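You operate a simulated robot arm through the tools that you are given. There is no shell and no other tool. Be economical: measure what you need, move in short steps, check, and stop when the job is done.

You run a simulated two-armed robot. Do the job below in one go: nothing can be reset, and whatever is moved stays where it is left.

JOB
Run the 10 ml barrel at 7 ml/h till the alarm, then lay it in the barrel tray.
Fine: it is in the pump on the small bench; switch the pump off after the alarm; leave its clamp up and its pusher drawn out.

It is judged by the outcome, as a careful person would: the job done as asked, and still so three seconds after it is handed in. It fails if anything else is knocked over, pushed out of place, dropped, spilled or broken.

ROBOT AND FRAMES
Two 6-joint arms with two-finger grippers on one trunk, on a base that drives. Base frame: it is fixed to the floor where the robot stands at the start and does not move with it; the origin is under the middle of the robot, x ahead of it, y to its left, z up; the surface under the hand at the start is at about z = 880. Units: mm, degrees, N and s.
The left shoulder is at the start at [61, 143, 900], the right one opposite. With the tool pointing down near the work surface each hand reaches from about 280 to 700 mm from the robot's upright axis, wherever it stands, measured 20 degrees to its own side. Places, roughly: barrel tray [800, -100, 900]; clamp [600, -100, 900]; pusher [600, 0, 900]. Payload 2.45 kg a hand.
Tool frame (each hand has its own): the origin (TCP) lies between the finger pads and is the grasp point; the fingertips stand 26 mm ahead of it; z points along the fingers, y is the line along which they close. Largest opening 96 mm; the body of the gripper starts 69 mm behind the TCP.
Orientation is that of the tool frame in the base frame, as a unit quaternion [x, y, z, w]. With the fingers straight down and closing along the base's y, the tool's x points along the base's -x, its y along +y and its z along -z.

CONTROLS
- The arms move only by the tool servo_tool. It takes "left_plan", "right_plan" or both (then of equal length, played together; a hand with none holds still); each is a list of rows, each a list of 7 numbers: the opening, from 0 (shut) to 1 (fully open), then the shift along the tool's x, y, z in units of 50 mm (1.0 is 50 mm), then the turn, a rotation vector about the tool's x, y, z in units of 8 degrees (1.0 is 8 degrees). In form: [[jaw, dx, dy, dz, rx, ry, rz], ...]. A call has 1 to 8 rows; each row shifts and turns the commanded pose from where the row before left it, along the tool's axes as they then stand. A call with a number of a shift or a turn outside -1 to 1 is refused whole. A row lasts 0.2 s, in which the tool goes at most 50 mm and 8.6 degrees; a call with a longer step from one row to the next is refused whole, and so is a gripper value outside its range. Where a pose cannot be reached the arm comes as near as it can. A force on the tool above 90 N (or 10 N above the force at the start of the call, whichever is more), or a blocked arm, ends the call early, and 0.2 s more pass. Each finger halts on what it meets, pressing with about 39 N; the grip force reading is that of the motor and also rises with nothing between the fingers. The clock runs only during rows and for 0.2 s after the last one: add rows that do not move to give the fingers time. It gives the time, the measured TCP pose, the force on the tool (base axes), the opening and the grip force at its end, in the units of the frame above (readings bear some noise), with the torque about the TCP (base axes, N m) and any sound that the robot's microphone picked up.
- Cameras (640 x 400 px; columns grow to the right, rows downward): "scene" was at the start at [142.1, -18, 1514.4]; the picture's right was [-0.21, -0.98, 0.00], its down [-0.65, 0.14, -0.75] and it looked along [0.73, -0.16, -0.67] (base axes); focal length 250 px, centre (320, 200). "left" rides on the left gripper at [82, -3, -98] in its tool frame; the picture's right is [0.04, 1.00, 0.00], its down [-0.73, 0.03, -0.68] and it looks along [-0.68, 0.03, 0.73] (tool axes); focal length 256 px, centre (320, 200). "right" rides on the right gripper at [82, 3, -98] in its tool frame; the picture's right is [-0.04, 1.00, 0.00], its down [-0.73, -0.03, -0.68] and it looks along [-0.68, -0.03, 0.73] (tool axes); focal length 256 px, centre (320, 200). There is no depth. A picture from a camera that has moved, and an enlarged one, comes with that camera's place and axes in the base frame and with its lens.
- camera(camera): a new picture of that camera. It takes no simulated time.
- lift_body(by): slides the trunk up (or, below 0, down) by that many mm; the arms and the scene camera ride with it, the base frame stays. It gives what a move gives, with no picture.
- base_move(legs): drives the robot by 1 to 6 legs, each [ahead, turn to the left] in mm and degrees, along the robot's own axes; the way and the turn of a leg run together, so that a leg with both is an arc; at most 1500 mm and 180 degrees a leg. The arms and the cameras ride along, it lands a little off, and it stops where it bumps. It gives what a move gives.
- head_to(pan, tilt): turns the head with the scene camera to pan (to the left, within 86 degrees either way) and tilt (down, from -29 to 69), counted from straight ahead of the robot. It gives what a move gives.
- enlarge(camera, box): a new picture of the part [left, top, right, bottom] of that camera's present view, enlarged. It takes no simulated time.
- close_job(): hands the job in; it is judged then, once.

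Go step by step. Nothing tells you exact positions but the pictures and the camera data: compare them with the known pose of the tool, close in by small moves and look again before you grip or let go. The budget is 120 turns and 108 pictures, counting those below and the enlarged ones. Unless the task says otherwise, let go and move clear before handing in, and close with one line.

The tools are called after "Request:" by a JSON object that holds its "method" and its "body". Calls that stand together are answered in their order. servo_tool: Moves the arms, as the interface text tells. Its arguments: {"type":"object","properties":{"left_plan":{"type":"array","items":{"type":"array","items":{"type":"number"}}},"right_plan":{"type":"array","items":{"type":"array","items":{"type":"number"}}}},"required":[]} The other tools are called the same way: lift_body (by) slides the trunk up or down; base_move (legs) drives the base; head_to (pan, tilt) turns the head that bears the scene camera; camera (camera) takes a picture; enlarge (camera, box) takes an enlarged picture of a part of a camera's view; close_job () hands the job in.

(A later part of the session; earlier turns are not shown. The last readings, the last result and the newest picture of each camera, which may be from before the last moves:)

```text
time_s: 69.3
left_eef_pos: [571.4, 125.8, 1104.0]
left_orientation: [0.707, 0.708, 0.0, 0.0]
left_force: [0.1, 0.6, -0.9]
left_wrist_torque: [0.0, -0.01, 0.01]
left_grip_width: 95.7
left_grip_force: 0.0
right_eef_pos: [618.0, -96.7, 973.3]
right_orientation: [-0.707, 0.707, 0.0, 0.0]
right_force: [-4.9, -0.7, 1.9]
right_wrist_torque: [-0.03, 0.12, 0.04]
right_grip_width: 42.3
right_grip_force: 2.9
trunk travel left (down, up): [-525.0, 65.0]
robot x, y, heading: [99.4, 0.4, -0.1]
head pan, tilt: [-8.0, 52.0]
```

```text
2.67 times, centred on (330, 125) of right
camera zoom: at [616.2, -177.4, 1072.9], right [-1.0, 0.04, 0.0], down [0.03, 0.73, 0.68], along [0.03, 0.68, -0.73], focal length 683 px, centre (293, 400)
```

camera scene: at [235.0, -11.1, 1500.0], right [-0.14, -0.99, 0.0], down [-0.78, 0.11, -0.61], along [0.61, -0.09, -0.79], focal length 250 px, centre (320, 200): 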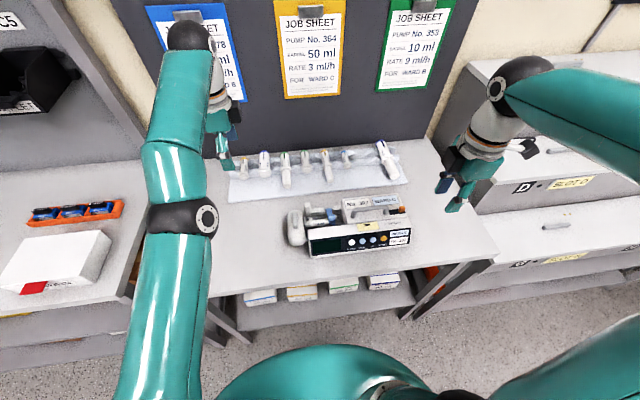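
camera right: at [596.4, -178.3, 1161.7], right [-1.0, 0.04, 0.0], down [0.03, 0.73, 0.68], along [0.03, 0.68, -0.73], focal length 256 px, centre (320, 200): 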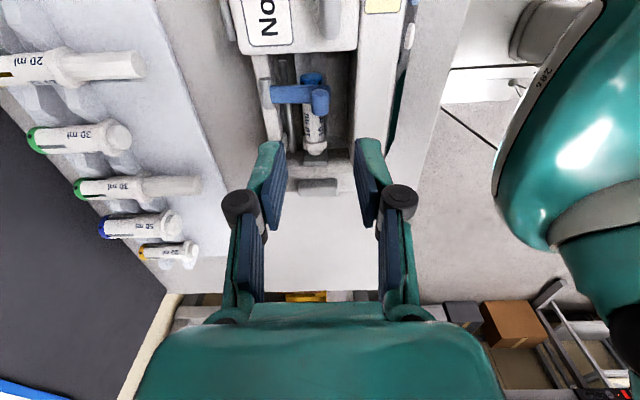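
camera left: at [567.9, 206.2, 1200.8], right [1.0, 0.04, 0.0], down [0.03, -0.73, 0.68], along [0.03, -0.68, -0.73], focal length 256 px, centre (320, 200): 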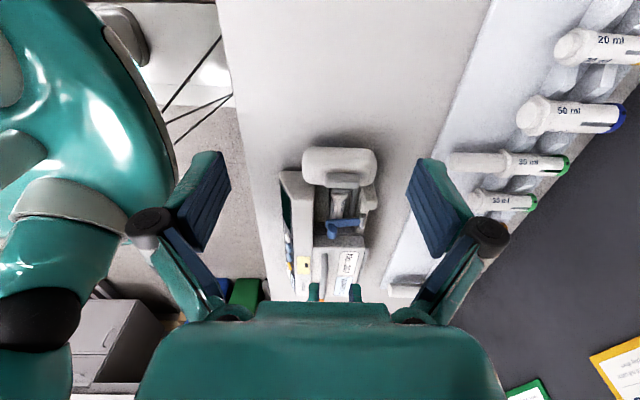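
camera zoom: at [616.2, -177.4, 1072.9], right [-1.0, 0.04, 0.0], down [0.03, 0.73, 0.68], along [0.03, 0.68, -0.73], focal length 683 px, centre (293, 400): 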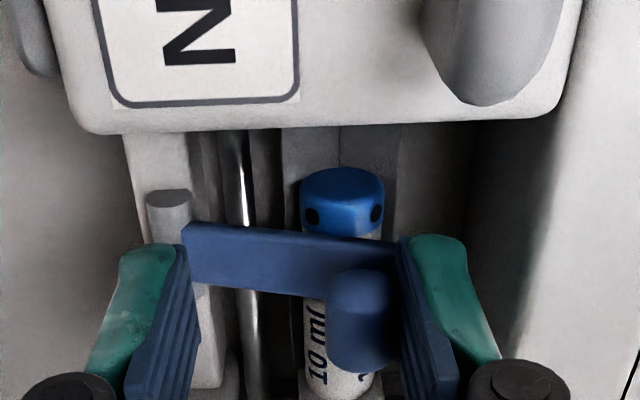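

The clamp is lifting easily (5 N). I continue along the arc.

Request:
{"method": "servo_tool", "body": {"right_plan": [[0.46, 0, -0.17, -0.09, 0, 0, 0], [0.52, 0, -0.17, -0.09, 0, 0, 0], [0.57, 0, -0.17, -0.04, 0, 0, 0], [0.62, 0, -0.17, -0.04, 0, 0, 0], [0.66, 0, -0.17, 0, 0, 0, 0], [0.66, 0, 0, 0, 0, 0, 0]]}}

Request:
{"method": "enlarge", "body": {"camera": "left", "box": [270, 150, 420, 270]}}

Request:
{"method": "enlarge", "body": {"camera": "right", "box": [230, 50, 430, 200]}}

```text
time_s: 70.7
left_eef_pos: [568.2, 124.6, 1105.4]
left_orientation: [0.707, 0.708, 0.001, 0.001]
left_force: [0.1, -0.3, -0.3]
left_wrist_torque: [-0.01, 0.0, -0.03]
left_grip_width: 96.2
left_grip_force: 0.1
right_eef_pos: [660.0, -96.3, 988.3]
right_orientation: [-0.707, 0.707, 0.0, 0.001]
right_force: [-12.1, -5.8, 19.1]
right_wrist_torque: [-0.05, 0.95, 0.25]
right_grip_width: 79.9
right_grip_force: 12.1
trunk travel left (down, up): [-525.0, 65.0]
robot x, y, heading: [99.5, 0.4, -0.1]
head pan, tilt: [-8.0, 52.0]
```

```text
3.33 times, centred on (345, 210) of left
camera zoom: at [565.3, 206.3, 1202.0], right [1.0, 0.04, 0.0], down [0.03, -0.73, 0.68], along [0.03, -0.68, -0.73], focal length 853 px, centre (237, 167)
```

zoom: 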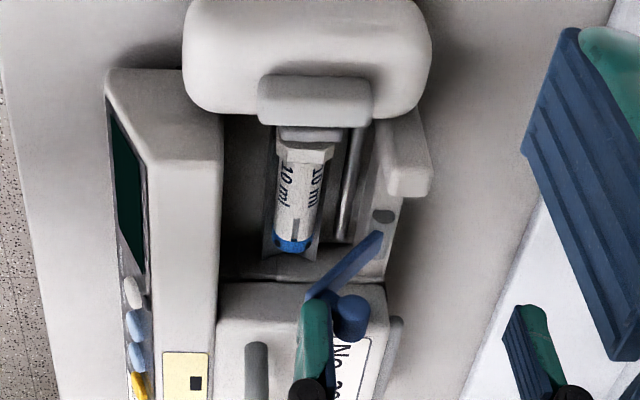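

```text
2.67 times, centred on (330, 125) of right
camera zoom: at [656.5, -177.4, 1087.1], right [-1.0, 0.04, 0.0], down [0.03, 0.73, 0.68], along [0.03, 0.68, -0.73], focal length 683 px, centre (293, 400)
```

zoom: 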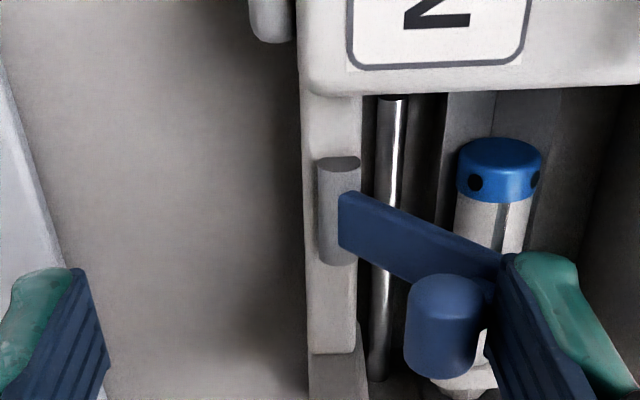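

The fingertip is riding on the arm's end face rather than in front of it. I back off, check whether the clamp holds, and come in lower.

Request:
{"method": "servo_tool", "body": {"right_plan": [[0.66, 0, 0.2, -0.3, 0, 0, 0], [0.66, 0, 0.6, 0, 0, 0, 0], [0.66, 0, 0, 0, 0, 0, 0]]}}

Request:
{"method": "enlarge", "body": {"camera": "left", "box": [270, 150, 420, 270]}}

Request:
{"method": "enlarge", "body": {"camera": "right", "box": [230, 50, 430, 200]}}

```text
time_s: 71.5
left_eef_pos: [573.4, 124.9, 1101.7]
left_orientation: [0.707, 0.707, 0.0, 0.0]
left_force: [0.6, -1.2, 0.5]
left_wrist_torque: [0.02, 0.0, -0.01]
left_grip_width: 96.0
left_grip_force: 0.0
right_eef_pos: [622.0, -95.2, 999.6]
right_orientation: [0.707, -0.707, 0.0, 0.0]
right_force: [0.6, 0.9, -0.9]
right_wrist_torque: [0.03, 0.01, 0.01]
right_grip_width: 63.6
right_grip_force: 0.0
trunk travel left (down, up): [-525.0, 65.0]
robot x, y, heading: [103.3, 1.9, -0.0]
head pan, tilt: [-8.0, 52.0]
```

```text
3.33 times, centred on (345, 210) of left
camera zoom: at [569.6, 206.8, 1199.9], right [1.0, 0.04, 0.0], down [0.03, -0.73, 0.68], along [0.03, -0.68, -0.73], focal length 853 px, centre (237, 167)
```

zoom: 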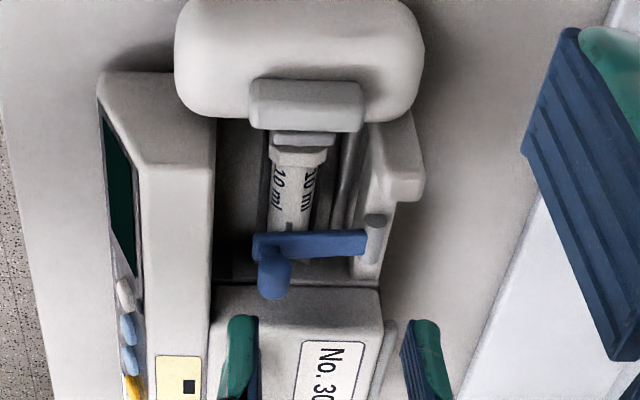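

```text
2.67 times, centred on (330, 125) of right
camera zoom: at [620.7, -177.0, 1098.9], right [-1.0, 0.04, 0.0], down [0.03, 0.73, 0.68], along [0.03, 0.68, -0.73], focal length 683 px, centre (293, 400)
```

zoom: 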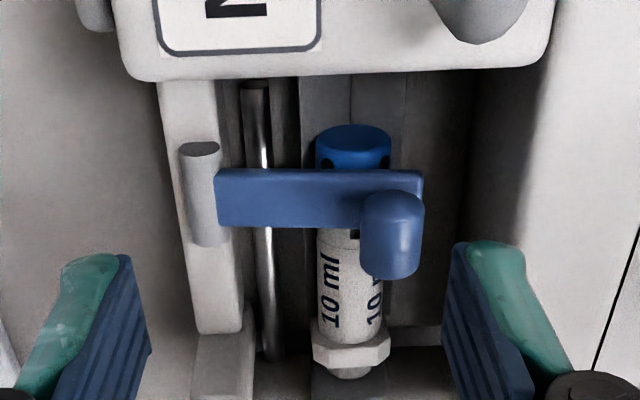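

It springs back when not past vertical. I redo it with wide jaws: the front finger goes low in the gap in front of the lever and the back finger stays behind the pump, then I push straight back.

Request:
{"method": "servo_tool", "body": {"right_plan": [[0.94, 0, -0.2, 0, 0, 0, 0], [0.94, 0, 0, 0, 0, 0, 0], [0.94, 0, 0, 0, 0, 0, 0]]}}

Request:
{"method": "enlarge", "body": {"camera": "right", "box": [200, 50, 440, 200]}}

```text
time_s: 72.3
left_eef_pos: [573.3, 125.4, 1103.0]
left_orientation: [0.707, 0.707, 0.0, 0.0]
left_force: [-0.2, 0.1, 0.3]
left_wrist_torque: [-0.01, 0.01, 0.03]
left_grip_width: 96.2
left_grip_force: 0.0
right_eef_pos: [631.9, -95.6, 1001.8]
right_orientation: [0.707, -0.707, 0.0, 0.0]
right_force: [0.2, 0.4, 0.6]
right_wrist_torque: [0.03, -0.01, 0.03]
right_grip_width: 90.3
right_grip_force: 0.0
trunk travel left (down, up): [-525.0, 65.0]
robot x, y, heading: [99.8, -0.3, 0.0]
head pan, tilt: [-8.0, 52.0]
```

```text
2.67 times, centred on (320, 125) of right
camera zoom: at [629.8, -177.3, 1100.0], right [-1.0, 0.04, 0.0], down [0.03, 0.73, 0.68], along [0.03, 0.68, -0.73], focal length 683 px, centre (320, 400)
```

zoom: 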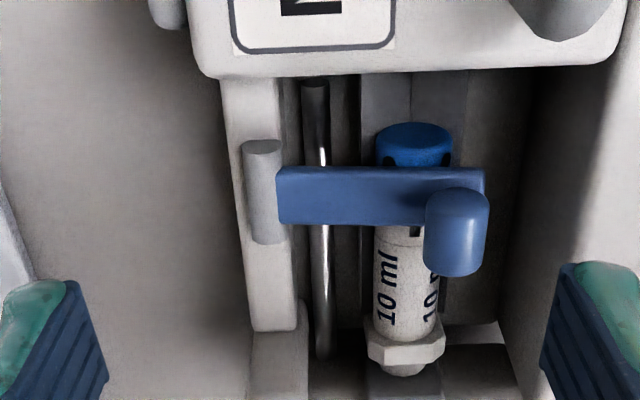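

Request:
{"method": "servo_tool", "body": {"right_plan": [[0.94, 0, 0, 0.45, 0, 0, 0], [0.94, 0, 0, 0.4, 0, 0, 0], [0.94, 0, 0, 0, 0, 0, 0]]}}

Request:
{"method": "enlarge", "body": {"camera": "right", "box": [200, 50, 440, 200]}}

```text
time_s: 73.1
left_eef_pos: [572.1, 125.6, 1103.8]
left_orientation: [0.707, 0.708, -0.001, 0.0]
left_force: [-0.2, 1.4, 0.1]
left_wrist_torque: [0.01, -0.03, 0.01]
left_grip_width: 96.2
left_grip_force: 0.1
right_eef_pos: [631.5, -96.0, 958.5]
right_orientation: [-0.707, 0.708, -0.001, 0.001]
right_force: [0.1, -0.5, 0.0]
right_wrist_torque: [-0.02, 0.01, -0.01]
right_grip_width: 90.1
right_grip_force: 0.1
trunk travel left (down, up): [-525.0, 65.0]
robot x, y, heading: [96.6, 1.7, -0.1]
head pan, tilt: [-8.0, 52.0]
```

```text
2.67 times, centred on (320, 125) of right
camera zoom: at [629.1, -177.4, 1057.6], right [-1.0, 0.04, 0.0], down [0.03, 0.73, 0.68], along [0.03, 0.68, -0.73], focal length 683 px, centre (320, 400)
```

zoom: 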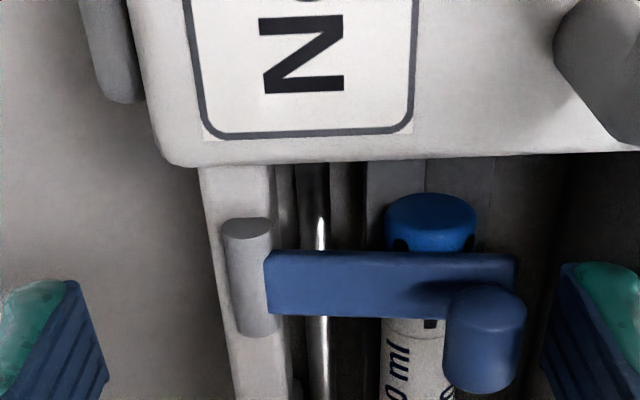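

Request:
{"method": "servo_tool", "body": {"right_plan": [[0.94, 0, -0.16, 0, 0, 0, 0], [0.94, 0, -0.16, -0.02, 0, 0, 0], [0.94, 0, -0.16, -0.05, 0, 0, 0], [0.94, 0, -0.16, -0.08, 0, 0, 0], [0.94, 0, 0, 0, 0, 0, 0]]}}

Request:
{"method": "enlarge", "body": {"camera": "right", "box": [200, 50, 440, 200]}}

```text
time_s: 74.3
left_eef_pos: [573.3, 125.8, 1102.8]
left_orientation: [0.706, 0.708, -0.001, 0.0]
left_force: [0.6, 0.1, -0.4]
left_wrist_torque: [0.0, -0.01, -0.01]
left_grip_width: 95.9
left_grip_force: 0.2
right_eef_pos: [663.7, -96.5, 965.3]
right_orientation: [-0.707, 0.707, 0.0, 0.002]
right_force: [-1.3, -0.6, -0.3]
right_wrist_torque: [0.0, 0.01, 0.0]
right_grip_width: 91.1
right_grip_force: 0.5
trunk travel left (down, up): [-525.0, 65.0]
robot x, y, heading: [96.1, 1.6, -0.0]
head pan, tilt: [-8.0, 52.0]
```

```text
2.67 times, centred on (320, 125) of right
camera zoom: at [661.2, -177.8, 1064.8], right [-1.0, 0.04, 0.0], down [0.03, 0.73, 0.68], along [0.03, 0.68, -0.73], focal length 683 px, centre (320, 400)
```

zoom: 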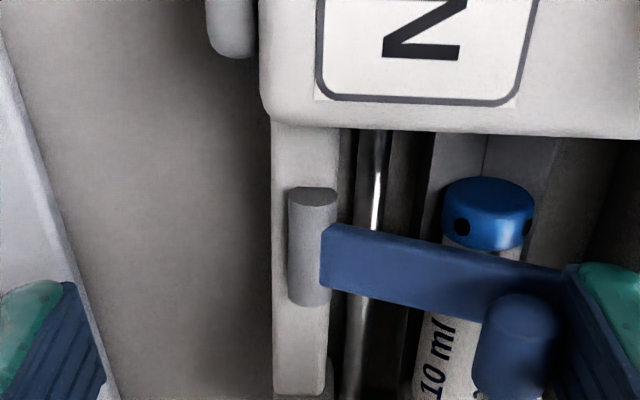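

Force is tiny and the lever is rising. I continue past vertical.

Request:
{"method": "servo_tool", "body": {"right_plan": [[0.94, 0, -0.15, -0.06, 0, 0, 0], [0.94, 0, -0.15, -0.06, 0, 0, 0], [0.94, 0, -0.15, -0.05, 0, 0, 0], [0.94, 0, -0.15, -0.05, 0, 0, 0], [0.94, 0, 0, 0, 0, 0, 0]]}}

Request:
{"method": "enlarge", "body": {"camera": "right", "box": [200, 50, 440, 200]}}

Request:
{"method": "enlarge", "body": {"camera": "left", "box": [270, 150, 420, 270]}}

```text
time_s: 75.5
left_eef_pos: [571.3, 125.2, 1103.5]
left_orientation: [0.707, 0.707, 0.0, 0.0]
left_force: [1.0, -0.2, 0.3]
left_wrist_torque: [0.0, -0.04, 0.03]
left_grip_width: 96.0
left_grip_force: 0.1
right_eef_pos: [691.9, -96.1, 977.7]
right_orientation: [0.707, -0.707, 0.001, -0.001]
right_force: [-7.9, -0.5, 12.4]
right_wrist_torque: [-0.04, 0.84, 0.0]
right_grip_width: 95.9
right_grip_force: 4.6
trunk travel left (down, up): [-525.0, 65.0]
robot x, y, heading: [100.8, 2.2, -0.1]
head pan, tilt: [-8.0, 52.0]
```

```text
2.67 times, centred on (320, 125) of right
camera zoom: at [689.5, -177.5, 1077.4], right [-1.0, 0.04, 0.0], down [0.03, 0.73, 0.68], along [0.03, 0.68, -0.73], focal length 683 px, centre (320, 400)
```

zoom: 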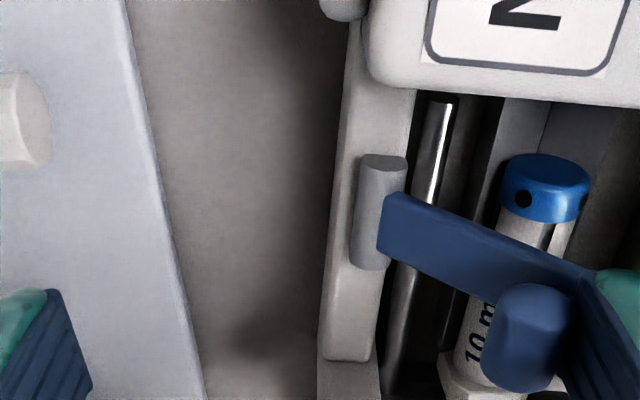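

```text
3.33 times, centred on (345, 210) of left
camera zoom: at [566.5, 206.7, 1201.3], right [1.0, 0.04, 0.0], down [0.03, -0.73, 0.68], along [0.03, -0.68, -0.73], focal length 853 px, centre (237, 167)
```

zoom: 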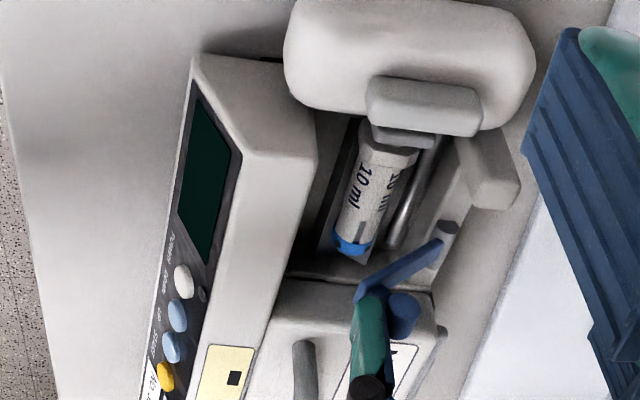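

The pump got pushed and turned because the pad sticks to the lever end instead of sliding. I must follow the true arc, so I relieve with upward-biased small steps and watch the force. I'll square the pump back up afterwards.

Request:
{"method": "servo_tool", "body": {"right_plan": [[0.94, 0, 0.0, -0.14, 0, 0, 0], [0.94, 0, -0.12, -0.12, 0, 0, 0], [0.94, 0, 0, 0, 0, 0, 0]]}}

Request:
{"method": "enlarge", "body": {"camera": "right", "box": [200, 50, 440, 200]}}

```text
time_s: 76.3
left_eef_pos: [572.2, 124.4, 1102.4]
left_orientation: [0.707, 0.707, -0.001, 0.0]
left_force: [-0.2, 0.0, -0.6]
left_wrist_torque: [0.0, -0.04, -0.01]
left_grip_width: 95.8
left_grip_force: 0.1
right_eef_pos: [700.5, -96.3, 990.2]
right_orientation: [0.707, -0.707, 0.0, 0.001]
right_force: [-1.3, 1.1, 0.1]
right_wrist_torque: [0.0, 0.02, 0.01]
right_grip_width: 90.7
right_grip_force: 0.5
trunk travel left (down, up): [-525.0, 65.0]
robot x, y, heading: [99.4, -0.2, 0.2]
head pan, tilt: [-8.0, 52.0]
```

```text
2.67 times, centred on (320, 125) of right
camera zoom: at [697.1, -177.4, 1089.2], right [-1.0, 0.04, 0.0], down [0.03, 0.73, 0.68], along [0.03, 0.68, -0.73], focal length 683 px, centre (320, 400)
```

zoom: 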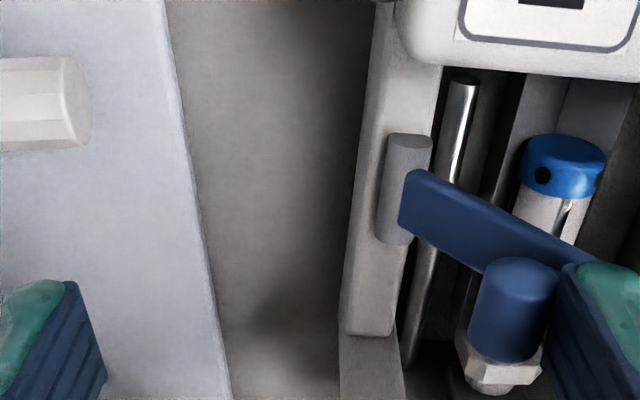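

Request:
{"method": "servo_tool", "body": {"right_plan": [[0.88, 0, -0.07, -0.11, 0, 0, 0], [0.82, 0, -0.08, -0.09, 0, 0, 0], [0.76, 0, -0.08, -0.06, 0, 0, 0], [0.76, 0, 0, 0, 0, 0, 0]]}}

Request:
{"method": "enlarge", "body": {"camera": "right", "box": [200, 50, 440, 200]}}

```text
time_s: 77.3
left_eef_pos: [572.5, 125.5, 1103.2]
left_orientation: [0.707, 0.708, 0.0, 0.0]
left_force: [-0.7, -0.4, 0.4]
left_wrist_torque: [0.03, 0.0, 0.03]
left_grip_width: 96.1
left_grip_force: 0.0
right_eef_pos: [712.0, -95.6, 1002.9]
right_orientation: [-0.707, 0.707, 0.0, 0.0]
right_force: [-0.3, -0.4, 1.3]
right_wrist_torque: [0.02, 0.05, 0.0]
right_grip_width: 73.0
right_grip_force: 0.1
trunk travel left (down, up): [-525.0, 65.0]
robot x, y, heading: [98.1, -0.1, 0.2]
head pan, tilt: [-8.0, 52.0]
```

```text
2.67 times, centred on (320, 125) of right
camera zoom: at [708.7, -177.6, 1102.4], right [-1.0, 0.04, 0.0], down [0.03, 0.73, 0.68], along [0.03, 0.68, -0.73], focal length 683 px, centre (320, 400)
```

zoom: 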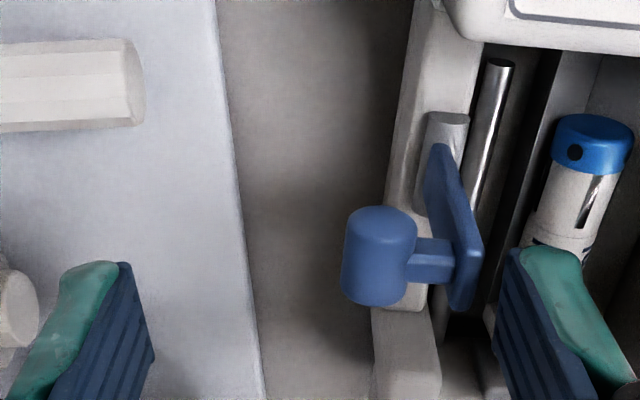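

The clamp snapped up past vertical. I lift the right hand clear and look at the pump's pose.

Request:
{"method": "servo_tool", "body": {"right_plan": [[0.76, 0, 0, -0.7, 0, 0, 0], [0.76, 0, 0, -0.7, 0, 0, 0], [0.76, 0.6, 0.6, 0, 0, 0, 0], [0.76, 0.6, 0.6, 0, 0, 0, 0], [0.76, 0.6, 0.6, 0, 0, 0, 0], [0.76, 0.6, 0.6, 0, 0, 0, 0], [0.76, 0, 0, 0, 0, 0, 0]]}}

Request:
{"method": "camera", "body": {"camera": "left"}}

Request:
{"method": "camera", "body": {"camera": "scene"}}

Request:
{"method": "enlarge", "body": {"camera": "scene", "box": [220, 130, 440, 270]}}

```text
time_s: 78.9
left_eef_pos: [573.1, 125.8, 1103.4]
left_orientation: [0.707, 0.707, -0.001, -0.001]
left_force: [-0.1, 0.5, -0.1]
left_wrist_torque: [0.0, 0.0, -0.01]
left_grip_width: 96.1
left_grip_force: 0.1
right_eef_pos: [590.6, -213.8, 1072.2]
right_orientation: [0.707, -0.707, -0.001, 0.0]
right_force: [1.2, -0.7, -1.1]
right_wrist_torque: [-0.03, 0.01, 0.0]
right_grip_width: 73.1
right_grip_force: 0.0
trunk travel left (down, up): [-525.0, 65.0]
robot x, y, heading: [100.4, -1.7, -0.3]
head pan, tilt: [-8.0, 52.0]
```

```text
42 pictures are left
camera left: at [569.0, 207.0, 1200.1], right [1.0, 0.04, 0.0], down [0.03, -0.73, 0.68], along [0.03, -0.68, -0.73], focal length 256 px, centre (320, 200)
```

left: 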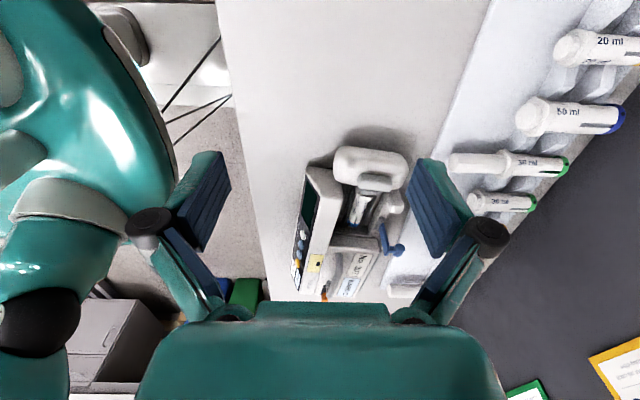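

```text
41 pictures are left
camera scene: at [235.7, -10.8, 1499.9], right [-0.14, -0.99, 0.0], down [-0.78, 0.11, -0.61], along [0.61, -0.09, -0.79], focal length 250 px, centre (320, 200)
```

scene: 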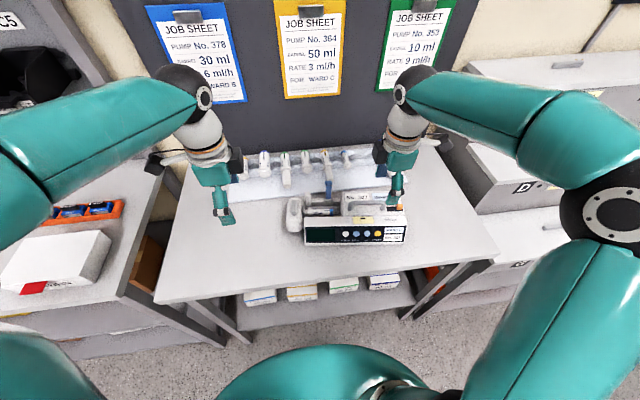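

```text
2.86 times, centred on (330, 200) of scene
camera zoom: at [235.7, -10.8, 1499.9], right [-0.14, -0.99, 0.0], down [-0.78, 0.11, -0.61], along [0.61, -0.09, -0.79], focal length 714 px, centre (291, 200)
```

zoom: 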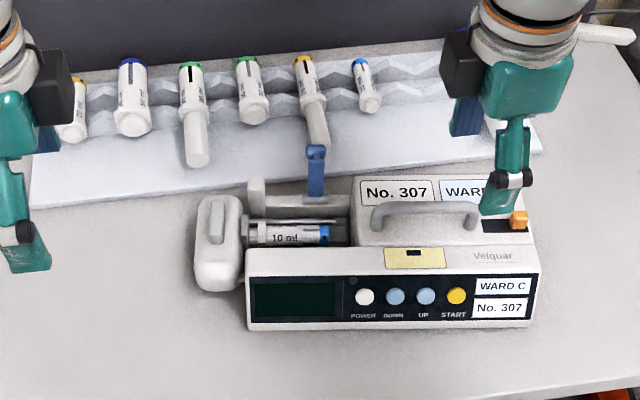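

The clamp is up. The pump is turned about 8° and sits roughly 30 mm back at its left end. Next I turn the left hand to grip the pusher's grey lever, near (650,3,942).

Request:
{"method": "servo_tool", "body": {"left_plan": [[0.6, 0, 0, 0, 0, 0, -0.932], [0.6, 0, 0, 0, 0, 0, -0.932], [0.6, 0, 0, 0, 0, 0, -0.932], [0.6, 0, 0, 0, 0, 0, -0.932], [0.6, 0, 0, 0, 0, 0, -0.932], [0.6, 0, 0, 0, 0, 0, -0.932], [0.6, 0, 0, 0, 0, 0, -0.932], [0.6, 0, 0, 0, 0, 0, -0.932]]}}

Request:
{"method": "servo_tool", "body": {"left_plan": [[0.6, 0, 0, 0, 0, 0, -0.932], [0.6, 0, 0, 0, 0, 0, -0.932], [0.6, 0, 0, 0, 0, 0, -0.932], [0.6, -0.47, -0.55, 0.465, 0, 0, 0], [0.6, -0.47, -0.55, 0.465, 0, 0, 0], [0.6, -0.47, -0.55, 0.465, 0, 0, 0], [0.6, -0.47, -0.55, 0.465, 0, 0, 0], [0.6, 0, 0, 0, 0, 0, 0]]}}

Request:
{"method": "camera", "body": {"camera": "left"}}

```text
time_s: 80.7
left_eef_pos: [573.2, 125.5, 1102.0]
left_orientation: [0.26, 0.966, 0.0, 0.0]
left_force: [-0.2, -0.2, -0.4]
left_wrist_torque: [-0.04, 0.0, 0.02]
left_grip_width: 57.8
left_grip_force: 0.0
right_eef_pos: [590.6, -214.1, 1073.3]
right_orientation: [-0.707, 0.707, 0.0, 0.0]
right_force: [-0.2, 0.0, -0.1]
right_wrist_torque: [0.01, -0.01, -0.01]
right_grip_width: 72.9
right_grip_force: 0.0
trunk travel left (down, up): [-525.0, 65.0]
robot x, y, heading: [100.8, -1.7, -0.1]
head pan, tilt: [-8.0, 52.0]
```

```text
time_s: 82.5
left_eef_pos: [651.4, 3.3, 1010.4]
left_orientation: [0.068, 0.998, 0.0, 0.0]
left_force: [0.3, -0.5, -0.7]
left_wrist_torque: [-0.01, -0.01, -0.03]
left_grip_width: 57.4
left_grip_force: 0.2
right_eef_pos: [591.0, -214.6, 1073.1]
right_orientation: [-0.707, 0.707, -0.001, 0.001]
right_force: [-1.3, -0.3, 0.8]
right_wrist_torque: [-0.01, 0.01, -0.02]
right_grip_width: 72.7
right_grip_force: 0.0
trunk travel left (down, up): [-525.0, 65.0]
robot x, y, heading: [101.7, -1.2, 0.0]
head pan, tilt: [-8.0, 52.0]
```

```text
39 pictures are left
camera left: at [568.6, 11.2, 1108.5], right [0.1, 1.0, 0.0], down [0.73, -0.07, 0.68], along [0.68, -0.07, -0.73], focal length 256 px, centre (320, 200)
```

left: 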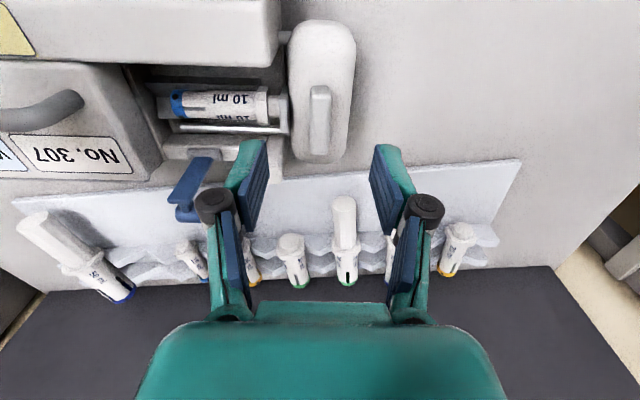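

The lever is centred between the fingers. I narrow the jaws and descend to grip it.

Request:
{"method": "servo_tool", "body": {"left_plan": [[0.38, 0, 0, 0, 0, 0, 0], [0.38, 0, 0, 0.6, 0, 0, 0], [0.38, 0, 0, 0.32, 0, 0, 0], [0.38, 0, 0, 0, 0, 0, 0]]}}

Request:
{"method": "camera", "body": {"camera": "left"}}

```text
time_s: 83.5
left_eef_pos: [652.0, 3.6, 964.5]
left_orientation: [0.068, 0.998, 0.001, 0.0]
left_force: [0.1, -0.5, 0.2]
left_wrist_torque: [0.04, -0.02, 0.02]
left_grip_width: 36.4
left_grip_force: 0.1
right_eef_pos: [591.2, -214.0, 1072.1]
right_orientation: [0.708, -0.707, 0.0, 0.0]
right_force: [0.5, -0.6, 1.0]
right_wrist_torque: [0.01, -0.02, -0.01]
right_grip_width: 73.0
right_grip_force: 0.1
trunk travel left (down, up): [-525.0, 65.0]
robot x, y, heading: [96.8, -0.7, 0.0]
head pan, tilt: [-8.0, 52.0]
```

```text
38 pictures are left
camera left: at [568.8, 11.5, 1061.9], right [0.1, 1.0, 0.0], down [0.73, -0.07, 0.68], along [0.68, -0.07, -0.73], focal length 256 px, centre (320, 200)
```

left: 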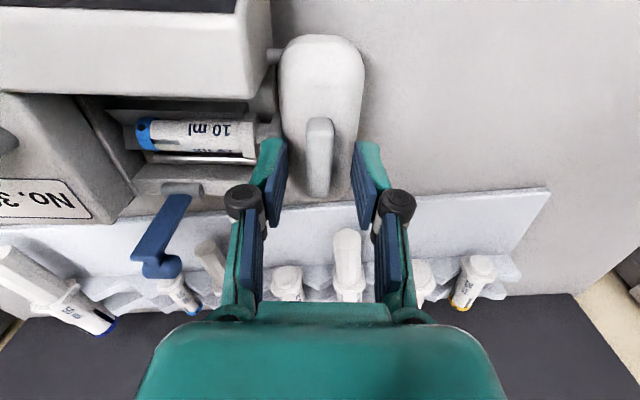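

Request:
{"method": "servo_tool", "body": {"left_plan": [[0.0, 0, 0, 0, 0, 0, 0], [0.0, 0, 0, 0, 0, 0, 0], [0.0, 0, 0, 0, 0, 0, 0]]}}

Request:
{"method": "servo_tool", "body": {"left_plan": [[0.0, 0, 0.1, 0, 0, 0, 0], [0.0, 0, 0.1, 0, 0, 0, 0], [0, 0, 0, 0, 0, 0, 0]]}}

Request:
{"method": "camera", "body": {"camera": "left"}}

```text
time_s: 84.3
left_eef_pos: [650.6, 3.4, 963.9]
left_orientation: [0.068, 0.998, 0.0, -0.001]
left_force: [-0.3, -0.5, -0.2]
left_wrist_torque: [0.0, -0.08, 0.53]
left_grip_width: 13.4
left_grip_force: 39.0
right_eef_pos: [590.3, -215.2, 1072.5]
right_orientation: [-0.707, 0.707, 0.0, 0.0]
right_force: [0.0, 0.1, -0.3]
right_wrist_torque: [0.0, 0.0, -0.01]
right_grip_width: 73.0
right_grip_force: 0.0
trunk travel left (down, up): [-525.0, 65.0]
robot x, y, heading: [99.8, -1.5, 0.0]
head pan, tilt: [-8.0, 52.0]
```

```text
time_s: 85.1
left_eef_pos: [653.9, 13.8, 964.0]
left_orientation: [0.069, 0.998, 0.0, 0.001]
left_force: [1.1, -0.8, 0.1]
left_wrist_torque: [-0.05, 0.12, 0.47]
left_grip_width: 13.4
left_grip_force: 38.1
right_eef_pos: [590.6, -214.0, 1073.0]
right_orientation: [0.707, -0.707, 0.0, -0.001]
right_force: [0.1, -0.4, 0.1]
right_wrist_torque: [-0.03, -0.03, -0.02]
right_grip_width: 73.1
right_grip_force: 0.0
trunk travel left (down, up): [-525.0, 65.0]
robot x, y, heading: [100.0, 3.0, 0.0]
head pan, tilt: [-8.0, 52.0]
```

```text
37 pictures are left
camera left: at [570.5, 21.4, 1062.1], right [0.1, 1.0, 0.0], down [0.73, -0.07, 0.68], along [0.68, -0.07, -0.73], focal length 256 px, centre (320, 200)
```

left: 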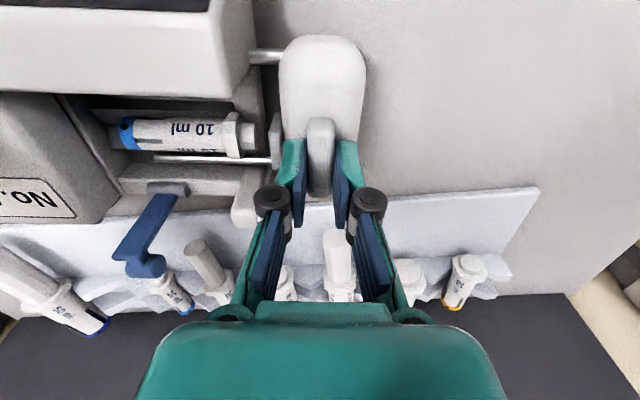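

The pusher slides freely and the barrel stays put. I keep drawing it out.

Request:
{"method": "servo_tool", "body": {"left_plan": [[0, 0, 0.2, 0, 0, 0, 0], [0, 0, 0.2, 0, 0, 0, 0], [0, 0, 0.2, 0, 0, 0, 0], [0, 0, 0.2, 0, 0, 0, 0], [0, 0, 0, 0, 0, 0, 0]]}}

Request:
{"method": "servo_tool", "body": {"left_plan": [[0, 0, 0.15, 0, 0, 0, 0], [0, 0, 0.1, 0, 0, 0, 0], [0, 0, 0, 0, 0, 0, 0]]}}

Request:
{"method": "camera", "body": {"camera": "scene"}}

Request:
{"method": "enlarge", "body": {"camera": "scene", "box": [220, 130, 440, 270]}}

```text
time_s: 86.3
left_eef_pos: [658.1, 53.9, 964.3]
left_orientation: [0.068, 0.998, 0.0, 0.0]
left_force: [0.8, -0.8, 1.7]
left_wrist_torque: [0.09, 0.33, 0.37]
left_grip_width: 13.4
left_grip_force: 39.0
right_eef_pos: [590.0, -214.9, 1073.0]
right_orientation: [0.707, -0.707, 0.0, 0.0]
right_force: [-0.1, 0.3, 0.3]
right_wrist_torque: [0.03, 0.01, -0.01]
right_grip_width: 73.0
right_grip_force: 0.2
trunk travel left (down, up): [-525.0, 65.0]
robot x, y, heading: [98.8, 1.1, -0.0]
head pan, tilt: [-8.0, 52.0]
```

```text
time_s: 87.1
left_eef_pos: [660.2, 66.1, 963.3]
left_orientation: [0.067, 0.998, 0.0, 0.0]
left_force: [0.4, -0.8, -0.8]
left_wrist_torque: [-0.03, -0.15, 0.36]
left_grip_width: 13.6
left_grip_force: 39.2
right_eef_pos: [590.4, -215.0, 1074.1]
right_orientation: [0.707, -0.707, 0.0, 0.0]
right_force: [0.6, 0.7, 0.3]
right_wrist_torque: [0.0, -0.02, 0.02]
right_grip_width: 73.3
right_grip_force: 0.1
trunk travel left (down, up): [-525.0, 65.0]
robot x, y, heading: [101.2, 1.5, 0.1]
head pan, tilt: [-8.0, 52.0]
```

```text
36 pictures are left
camera scene: at [235.1, -11.2, 1499.9], right [-0.14, -0.99, 0.0], down [-0.78, 0.11, -0.61], along [0.61, -0.09, -0.79], focal length 250 px, centre (320, 200)
```

scene: 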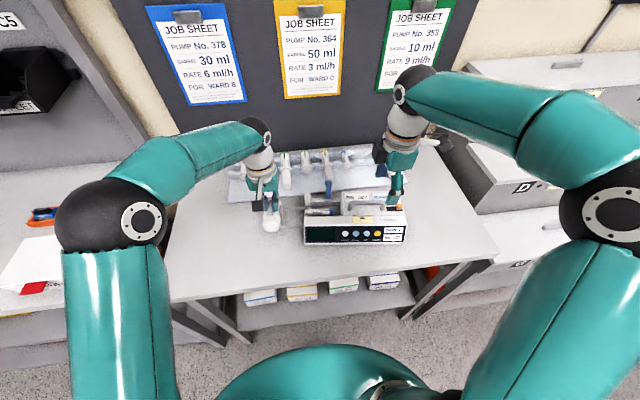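

```text
2.86 times, centred on (330, 200) of scene
camera zoom: at [235.1, -11.2, 1499.9], right [-0.14, -0.99, 0.0], down [-0.78, 0.11, -0.61], along [0.61, -0.09, -0.79], focal length 714 px, centre (291, 200)
```

zoom: 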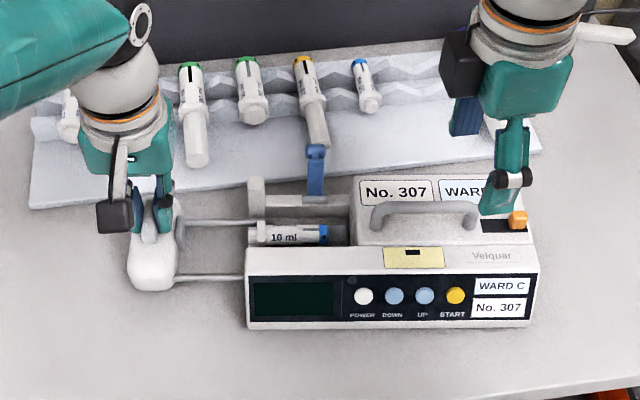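

Drawn out about 63 mm. I pull a bit further to find the stop, then release.

Request:
{"method": "servo_tool", "body": {"left_plan": [[0, 0, 0.12, 0, 0, 0, 0], [0, 0, 0.12, 0, 0, 0, 0], [0, 0, 0, 0, 0, 0, 0]]}}

```text
time_s: 87.9
left_eef_pos: [661.8, 76.0, 965.2]
left_orientation: [0.068, 0.998, 0.0, 0.0]
left_force: [1.0, 0.3, 1.2]
left_wrist_torque: [0.03, 0.22, 0.31]
left_grip_width: 13.6
left_grip_force: 39.0
right_eef_pos: [590.1, -214.4, 1072.5]
right_orientation: [-0.707, 0.707, 0.0, -0.001]
right_force: [-0.8, -0.6, -0.2]
right_wrist_torque: [0.01, -0.01, 0.03]
right_grip_width: 73.1
right_grip_force: 0.0
trunk travel left (down, up): [-525.0, 65.0]
robot x, y, heading: [97.4, 0.6, -0.2]
head pan, tilt: [-8.0, 52.0]
```

Request:
{"method": "servo_tool", "body": {"left_plan": [[0, 0, 0.1, 0, 0, 0, 0], [0, 0, 0.1, 0, 0, 0, 0], [0, 0, 0, 0, 0, 0, 0]]}}

```text
time_s: 88.7
left_eef_pos: [662.9, 87.6, 964.1]
left_orientation: [0.069, 0.998, 0.0, 0.001]
left_force: [-0.2, -4.6, 1.5]
left_wrist_torque: [-0.16, 0.01, 0.25]
left_grip_width: 13.7
left_grip_force: 38.8
right_eef_pos: [589.4, -214.9, 1072.3]
right_orientation: [-0.707, 0.708, 0.001, 0.0]
right_force: [-0.3, -1.1, -1.1]
right_wrist_torque: [0.01, 0.03, 0.02]
right_grip_width: 73.3
right_grip_force: 0.1
trunk travel left (down, up): [-525.0, 65.0]
robot x, y, heading: [103.7, -0.1, 0.1]
head pan, tilt: [-8.0, 52.0]
```

The stop is reached with the pusher drawn out about 85 mm. I release it with the left hand and move clear; meanwhile the right hand turns to the orientation for taking the barrel.

Request:
{"method": "servo_tool", "body": {"left_plan": [[0.4, 0, 0, 0, 0, 0, 0], [0.4, 0, 0, 0, 0, 0, 0], [0.4, 0, 0, -0.8, 0, 0, 0], [0.4, 0, 0, -0.8, 0, 0, 0], [0.4, 0.3, 0.7, -0.2, 0, 0, 0], [0.4, 0.3, 0.7, -0.2, 0, 0, 0], [0.4, 0.4, 0.6, 0, 0, 0, 0], [0.4, 0.4, 0.6, 0, 0, 0, 0]], "right_plan": [[0.6, 0, 0, -0.4, 0, 0, 0.94], [0.6, 0, 0, 0, 0, 0, 0.94], [0.6, 0, 0, 0, 0, 0, 0.94], [0.6, 0, 0, 0, 0, 0, 0.94], [0.6, 0, 0, 0, 0, 0, 0.94], [0.6, 0, 0, 0, 0, 0, 0.94], [0.6, 0, 0, 0, 0, 0, 0.94], [0.6, 0, 0, 0, 0, 0, 0.94]]}}

Request:
{"method": "servo_tool", "body": {"right_plan": [[0.6, 0, 0, 0, 0, 0, 0.94], [0.6, 0, 0, 0, 0, 0, 0.94], [0.6, 0, 0, 0, 0, 0, 0.94], [0.6, 0, 0, 0, 0, 0, 0.94], [0.6, 0, 0, 0, 0, 0, 0.94], [0.6, 0, 0, 0, 0, 0, 0.94], [0.6, 0, 0, 0, 0, 0, 0.94], [0.6, 0, 0, 0, 0, 0, 0.94]]}}

Request:
{"method": "servo_tool", "body": {"right_plan": [[0.6, 0, 0, 0, 0, 0, 0.94], [0.6, 0, 0, 0, 0, 0, 0.94], [0.6, 0, 0, 0, 0, 0, 0.94], [0.6, 0, 0, 0, 0, 0, 0.94], [0.6, 0, 0, 0, 0, 0, 0.94], [0.6, 0, 0, 0, 0, 0, 0.94], [0.6, 0, 0, 0, 0, 0, 0.94], [0.6, 0, 0, 0, 0, 0, 0]]}}

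```text
time_s: 90.5
left_eef_pos: [608.8, 227.0, 1064.4]
left_orientation: [0.069, 0.998, 0.0, 0.0]
left_force: [-1.2, -0.6, 0.5]
left_wrist_torque: [-0.01, -0.03, 0.0]
left_grip_width: 38.5
left_grip_force: 0.0
right_eef_pos: [590.6, -215.7, 1093.4]
right_orientation: [-0.257, 0.967, 0.001, 0.001]
right_force: [-0.4, 0.7, 0.9]
right_wrist_torque: [-0.05, 0.0, 0.0]
right_grip_width: 57.4
right_grip_force: 0.2
trunk travel left (down, up): [-525.0, 65.0]
robot x, y, heading: [102.4, 0.5, 0.1]
head pan, tilt: [-8.0, 52.0]
```

```text
time_s: 92.3
left_eef_pos: [611.3, 226.3, 1065.2]
left_orientation: [0.068, 0.998, 0.0, 0.001]
left_force: [0.1, -0.4, -0.9]
left_wrist_torque: [0.01, -0.01, -0.01]
left_grip_width: 38.3
left_grip_force: 0.1
right_eef_pos: [591.3, -216.0, 1093.4]
right_orientation: [0.264, 0.965, 0.0, 0.0]
right_force: [-0.6, -0.1, 0.8]
right_wrist_torque: [0.01, 0.02, -0.01]
right_grip_width: 57.4
right_grip_force: 0.1
trunk travel left (down, up): [-525.0, 65.0]
robot x, y, heading: [103.9, 2.0, -0.0]
head pan, tilt: [-8.0, 52.0]
```

```text
time_s: 94.1
left_eef_pos: [610.8, 226.0, 1064.4]
left_orientation: [0.068, 0.998, 0.0, 0.0]
left_force: [0.5, 0.1, -0.4]
left_wrist_torque: [0.02, -0.03, 0.0]
left_grip_width: 38.5
left_grip_force: 0.0
right_eef_pos: [591.3, -216.0, 1093.2]
right_orientation: [0.664, 0.748, 0.0, -0.001]
right_force: [0.0, -0.2, -0.9]
right_wrist_torque: [-0.02, 0.02, 0.0]
right_grip_width: 57.8
right_grip_force: 0.1
trunk travel left (down, up): [-525.0, 65.0]
robot x, y, heading: [98.9, 1.5, -0.2]
head pan, tilt: [-8.0, 52.0]
```

Both moved fine. I align the right hand with the barrel's direction, tilt it 30° so that I can place the barrel at reach later, and move above the barrel.

Request:
{"method": "servo_tool", "body": {"right_plan": [[0.45, 0, 0, 0, 0, 0, 0.9], [0.45, 0, 0, 0, 0, 0, 0.9], [0.45, 0, 0, 0, 0, -0.94, 0], [0.45, 0, 0, 0, 0, -0.94, 0], [0.45, 0, 0, 0, 0, -0.94, 0], [0.45, 0, 0, 0, 0, -0.93, 0]]}}

Request:
{"method": "servo_tool", "body": {"right_plan": [[0.45, 0.774, 0.075, -0.34, 0, 0, 0], [0.45, 0.774, 0.075, -0.34, 0, 0, 0], [0.45, 0.774, 0.075, -0.34, 0, 0, 0], [0.45, 0.774, 0.075, -0.34, 0, 0, 0], [0.45, 0.774, 0.075, -0.34, 0, 0, 0], [0.45, 0, 0, 0, 0, 0, 0]]}}

Request:
{"method": "camera", "body": {"camera": "right"}}

```text
time_s: 95.5
left_eef_pos: [610.4, 226.8, 1065.0]
left_orientation: [0.068, 0.998, 0.0, 0.0]
left_force: [0.4, 0.4, -1.0]
left_wrist_torque: [0.02, 0.04, -0.01]
left_grip_width: 38.3
left_grip_force: 0.0
right_eef_pos: [592.0, -215.0, 1092.2]
right_orientation: [0.726, 0.637, -0.195, 0.172]
right_force: [-0.2, 0.4, -0.4]
right_wrist_torque: [0.02, -0.02, -0.04]
right_grip_width: 43.1
right_grip_force: 0.0
trunk travel left (down, up): [-525.0, 65.0]
robot x, y, heading: [98.7, -1.3, 0.1]
head pan, tilt: [-8.0, 52.0]
```

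```text
time_s: 96.9
left_eef_pos: [609.0, 224.9, 1065.0]
left_orientation: [0.069, 0.998, 0.001, 0.0]
left_force: [1.0, -0.7, 0.8]
left_wrist_torque: [0.0, 0.0, 0.0]
left_grip_width: 38.3
left_grip_force: 0.1
right_eef_pos: [638.0, -11.4, 1070.4]
right_orientation: [0.728, 0.635, -0.194, 0.17]
right_force: [-1.2, 0.8, 0.1]
right_wrist_torque: [0.01, 0.01, 0.04]
right_grip_width: 43.2
right_grip_force: 0.0
trunk travel left (down, up): [-525.0, 65.0]
robot x, y, heading: [98.7, 1.5, -0.1]
head pan, tilt: [-8.0, 52.0]
```

```text
34 pictures are left
camera right: at [657.3, 106.3, 1116.2], right [0.99, -0.17, 0.02], down [-0.07, -0.29, 0.95], along [-0.15, -0.94, -0.3], focal length 256 px, centre (320, 200)
```

right: 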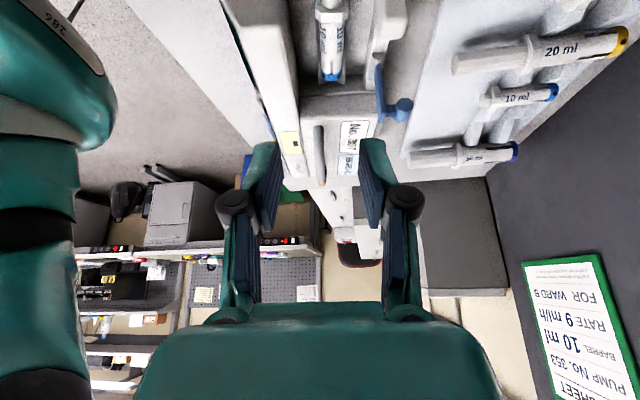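

Request:
{"method": "servo_tool", "body": {"right_plan": [[0.45, 0.277, 0.127, 0.88, 0, 0, 0], [0.45, 0.277, 0.127, 0.88, 0, 0, 0], [0.45, 0, 0, 0, 0, 0, 0]]}}

Request:
{"method": "enlarge", "body": {"camera": "right", "box": [220, 40, 420, 200]}}

```text
time_s: 97.7
left_eef_pos: [609.9, 225.8, 1065.8]
left_orientation: [0.067, 0.998, 0.0, -0.001]
left_force: [-0.1, -0.5, -0.7]
left_wrist_torque: [0.0, -0.01, 0.0]
left_grip_width: 38.6
left_grip_force: 0.1
right_eef_pos: [647.1, -30.6, 978.1]
right_orientation: [0.725, 0.638, -0.195, 0.171]
right_force: [-0.8, 0.7, 1.1]
right_wrist_torque: [0.03, 0.02, 0.05]
right_grip_width: 42.4
right_grip_force: 0.0
trunk travel left (down, up): [-525.0, 65.0]
robot x, y, heading: [100.8, 1.2, -0.1]
head pan, tilt: [-8.0, 52.0]
```

```text
2.50 times, centred on (320, 120) of right
camera zoom: at [666.3, 88.1, 1024.1], right [0.99, -0.16, 0.02], down [-0.07, -0.29, 0.95], along [-0.15, -0.94, -0.3], focal length 640 px, centre (320, 400)
```

zoom: 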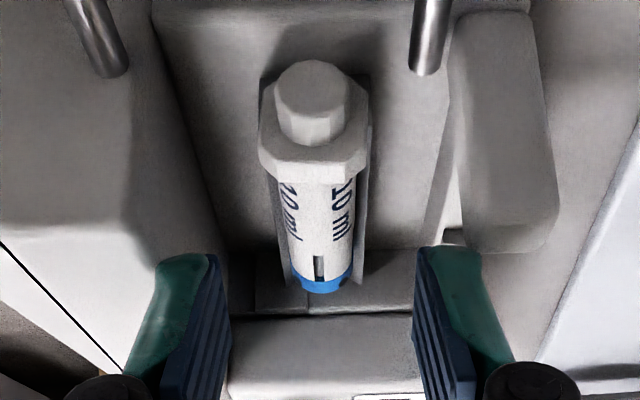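

Request:
{"method": "servo_tool", "body": {"right_plan": [[0.34, 0, 0, 0.3, 0, 0, 0], [0.34, 0, 0, 0.4, 0, 0, 0], [0.34, 0, 0, 0, 0, 0, 0]]}}

Request:
{"method": "enlarge", "body": {"camera": "right", "box": [220, 60, 420, 220]}}

```text
time_s: 98.5
left_eef_pos: [611.5, 226.8, 1064.1]
left_orientation: [0.068, 0.998, -0.001, -0.001]
left_force: [-0.1, 0.5, -0.4]
left_wrist_torque: [-0.02, 0.06, -0.06]
left_grip_width: 38.4
left_grip_force: 0.1
right_eef_pos: [645.3, -48.0, 949.5]
right_orientation: [0.725, 0.638, -0.194, 0.172]
right_force: [-0.6, 0.9, -0.2]
right_wrist_torque: [0.02, -0.03, 0.01]
right_grip_width: 32.6
right_grip_force: 0.1
trunk travel left (down, up): [-525.0, 65.0]
robot x, y, heading: [102.7, 0.5, 0.1]
head pan, tilt: [-8.0, 52.0]
```

```text
2.50 times, centred on (320, 140) of right
camera zoom: at [664.5, 70.7, 994.1], right [0.99, -0.16, 0.02], down [-0.07, -0.29, 0.95], along [-0.15, -0.94, -0.3], focal length 640 px, centre (320, 350)
```

zoom: 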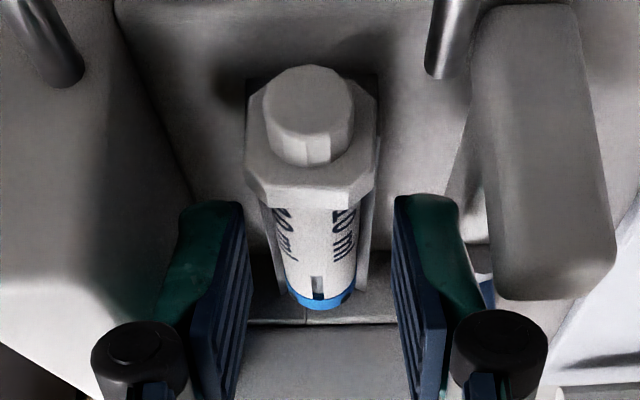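

Aligned. I go in 20 mm more and close.

Request:
{"method": "servo_tool", "body": {"right_plan": [[0.34, 0, 0, 0.2, 0, 0, 0], [0.34, 0, 0, 0.22, 0, 0, 0], [0.34, 0, 0, 0, 0, 0, 0]]}}

Request:
{"method": "servo_tool", "body": {"right_plan": [[0.2, 0, 0, 0, 0, 0, 0], [0.0, 0, 0, 0, 0, 0, 0], [0.0, 0, 0, 0, 0, 0, 0], [0.0, 0, 0, 0, 0, 0, 0]]}}

Request:
{"method": "enlarge", "body": {"camera": "right", "box": [220, 60, 420, 220]}}

```text
time_s: 99.3
left_eef_pos: [609.5, 226.0, 1066.6]
left_orientation: [0.067, 0.998, 0.001, 0.0]
left_force: [0.1, 0.1, 0.4]
left_wrist_torque: [0.0, -0.04, 0.03]
left_grip_width: 38.2
left_grip_force: 0.0
right_eef_pos: [644.4, -58.6, 929.8]
right_orientation: [0.726, 0.637, -0.195, 0.171]
right_force: [-0.2, -0.1, -0.2]
right_wrist_torque: [0.02, 0.0, -0.01]
right_grip_width: 32.2
right_grip_force: 0.0
trunk travel left (down, up): [-525.0, 65.0]
robot x, y, heading: [98.5, -0.8, -0.2]
head pan, tilt: [-8.0, 52.0]
```

```text
time_s: 100.3
left_eef_pos: [609.6, 226.0, 1065.5]
left_orientation: [0.067, 0.998, -0.001, 0.0]
left_force: [-0.7, 0.4, 0.4]
left_wrist_torque: [0.01, -0.02, 0.01]
left_grip_width: 38.3
left_grip_force: 0.0
right_eef_pos: [643.5, -58.1, 930.4]
right_orientation: [0.726, 0.637, -0.194, 0.171]
right_force: [-3.4, 0.8, 0.0]
right_wrist_torque: [0.03, -0.04, -0.24]
right_grip_width: 27.8
right_grip_force: 39.3
trunk travel left (down, up): [-525.0, 65.0]
robot x, y, heading: [100.0, -2.5, 0.3]
head pan, tilt: [-8.0, 52.0]
```

```text
2.50 times, centred on (320, 140) of right
camera zoom: at [662.9, 60.0, 975.8], right [0.99, -0.16, 0.02], down [-0.07, -0.29, 0.95], along [-0.15, -0.94, -0.3], focal length 640 px, centre (320, 350)
```

zoom: 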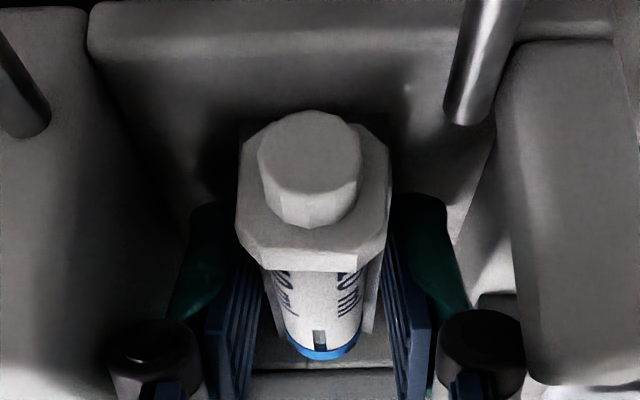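

The grip closed at 28 mm, which is likely the cradle walls rather than the barrel. I open, raise a little and try again.

Request:
{"method": "servo_tool", "body": {"right_plan": [[0.34, 0, 0, 0, 0, 0, 0], [0.34, -0.08, 0, -0.14, 0, 0, 0], [0.2, 0, 0, 0, 0, 0, 0], [0.0, 0, 0, 0, 0, 0, 0], [0.0, 0, 0, 0, 0, 0, 0], [0.0, 0, 0, 0, 0, 0, 0]]}}

Request:
{"method": "enlarge", "body": {"camera": "right", "box": [220, 60, 420, 220]}}

```text
time_s: 101.7
left_eef_pos: [609.0, 225.2, 1064.5]
left_orientation: [0.068, 0.998, 0.001, 0.0]
left_force: [0.8, -1.0, -0.3]
left_wrist_torque: [-0.01, -0.01, -0.03]
left_grip_width: 38.4
left_grip_force: 0.0
right_eef_pos: [643.6, -57.9, 938.7]
right_orientation: [0.726, 0.637, -0.196, 0.17]
right_force: [-1.8, 0.0, -0.3]
right_wrist_torque: [0.1, 0.02, 0.04]
right_grip_width: 27.9
right_grip_force: 38.7
trunk travel left (down, up): [-525.0, 65.0]
robot x, y, heading: [101.4, -1.7, 0.0]
head pan, tilt: [-8.0, 52.0]
```

```text
2.50 times, centred on (320, 140) of right
camera zoom: at [663.1, 59.8, 983.9], right [0.99, -0.16, 0.02], down [-0.07, -0.29, 0.95], along [-0.15, -0.94, -0.3], focal length 640 px, centre (320, 350)
```

zoom: 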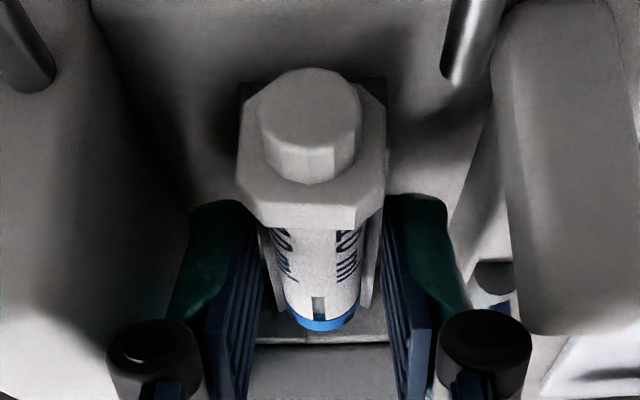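

Request:
{"method": "servo_tool", "body": {"right_plan": [[0.34, 0, 0, 0, 0, 0, 0], [0.34, -0.08, 0, -0.14, 0, 0, 0], [0.2, 0, 0, 0, 0, 0, 0], [0.0, 0, 0, 0, 0, 0, 0], [0.0, 0, 0, 0, 0, 0, 0], [0.0, 0, 0, 0, 0, 0, 0]]}}

```text
time_s: 103.1
left_eef_pos: [610.2, 225.9, 1064.4]
left_orientation: [0.068, 0.998, 0.0, 0.0]
left_force: [-0.1, -0.6, -0.5]
left_wrist_torque: [0.0, 0.0, 0.04]
left_grip_width: 38.4
left_grip_force: 0.1
right_eef_pos: [645.8, -59.1, 947.5]
right_orientation: [0.726, 0.638, -0.194, 0.171]
right_force: [-1.7, -0.2, 2.0]
right_wrist_torque: [-0.03, 0.05, -0.01]
right_grip_width: 17.3
right_grip_force: 39.2
trunk travel left (down, up): [-525.0, 65.0]
robot x, y, heading: [101.8, 4.1, -0.0]
head pan, tilt: [-8.0, 52.0]
```

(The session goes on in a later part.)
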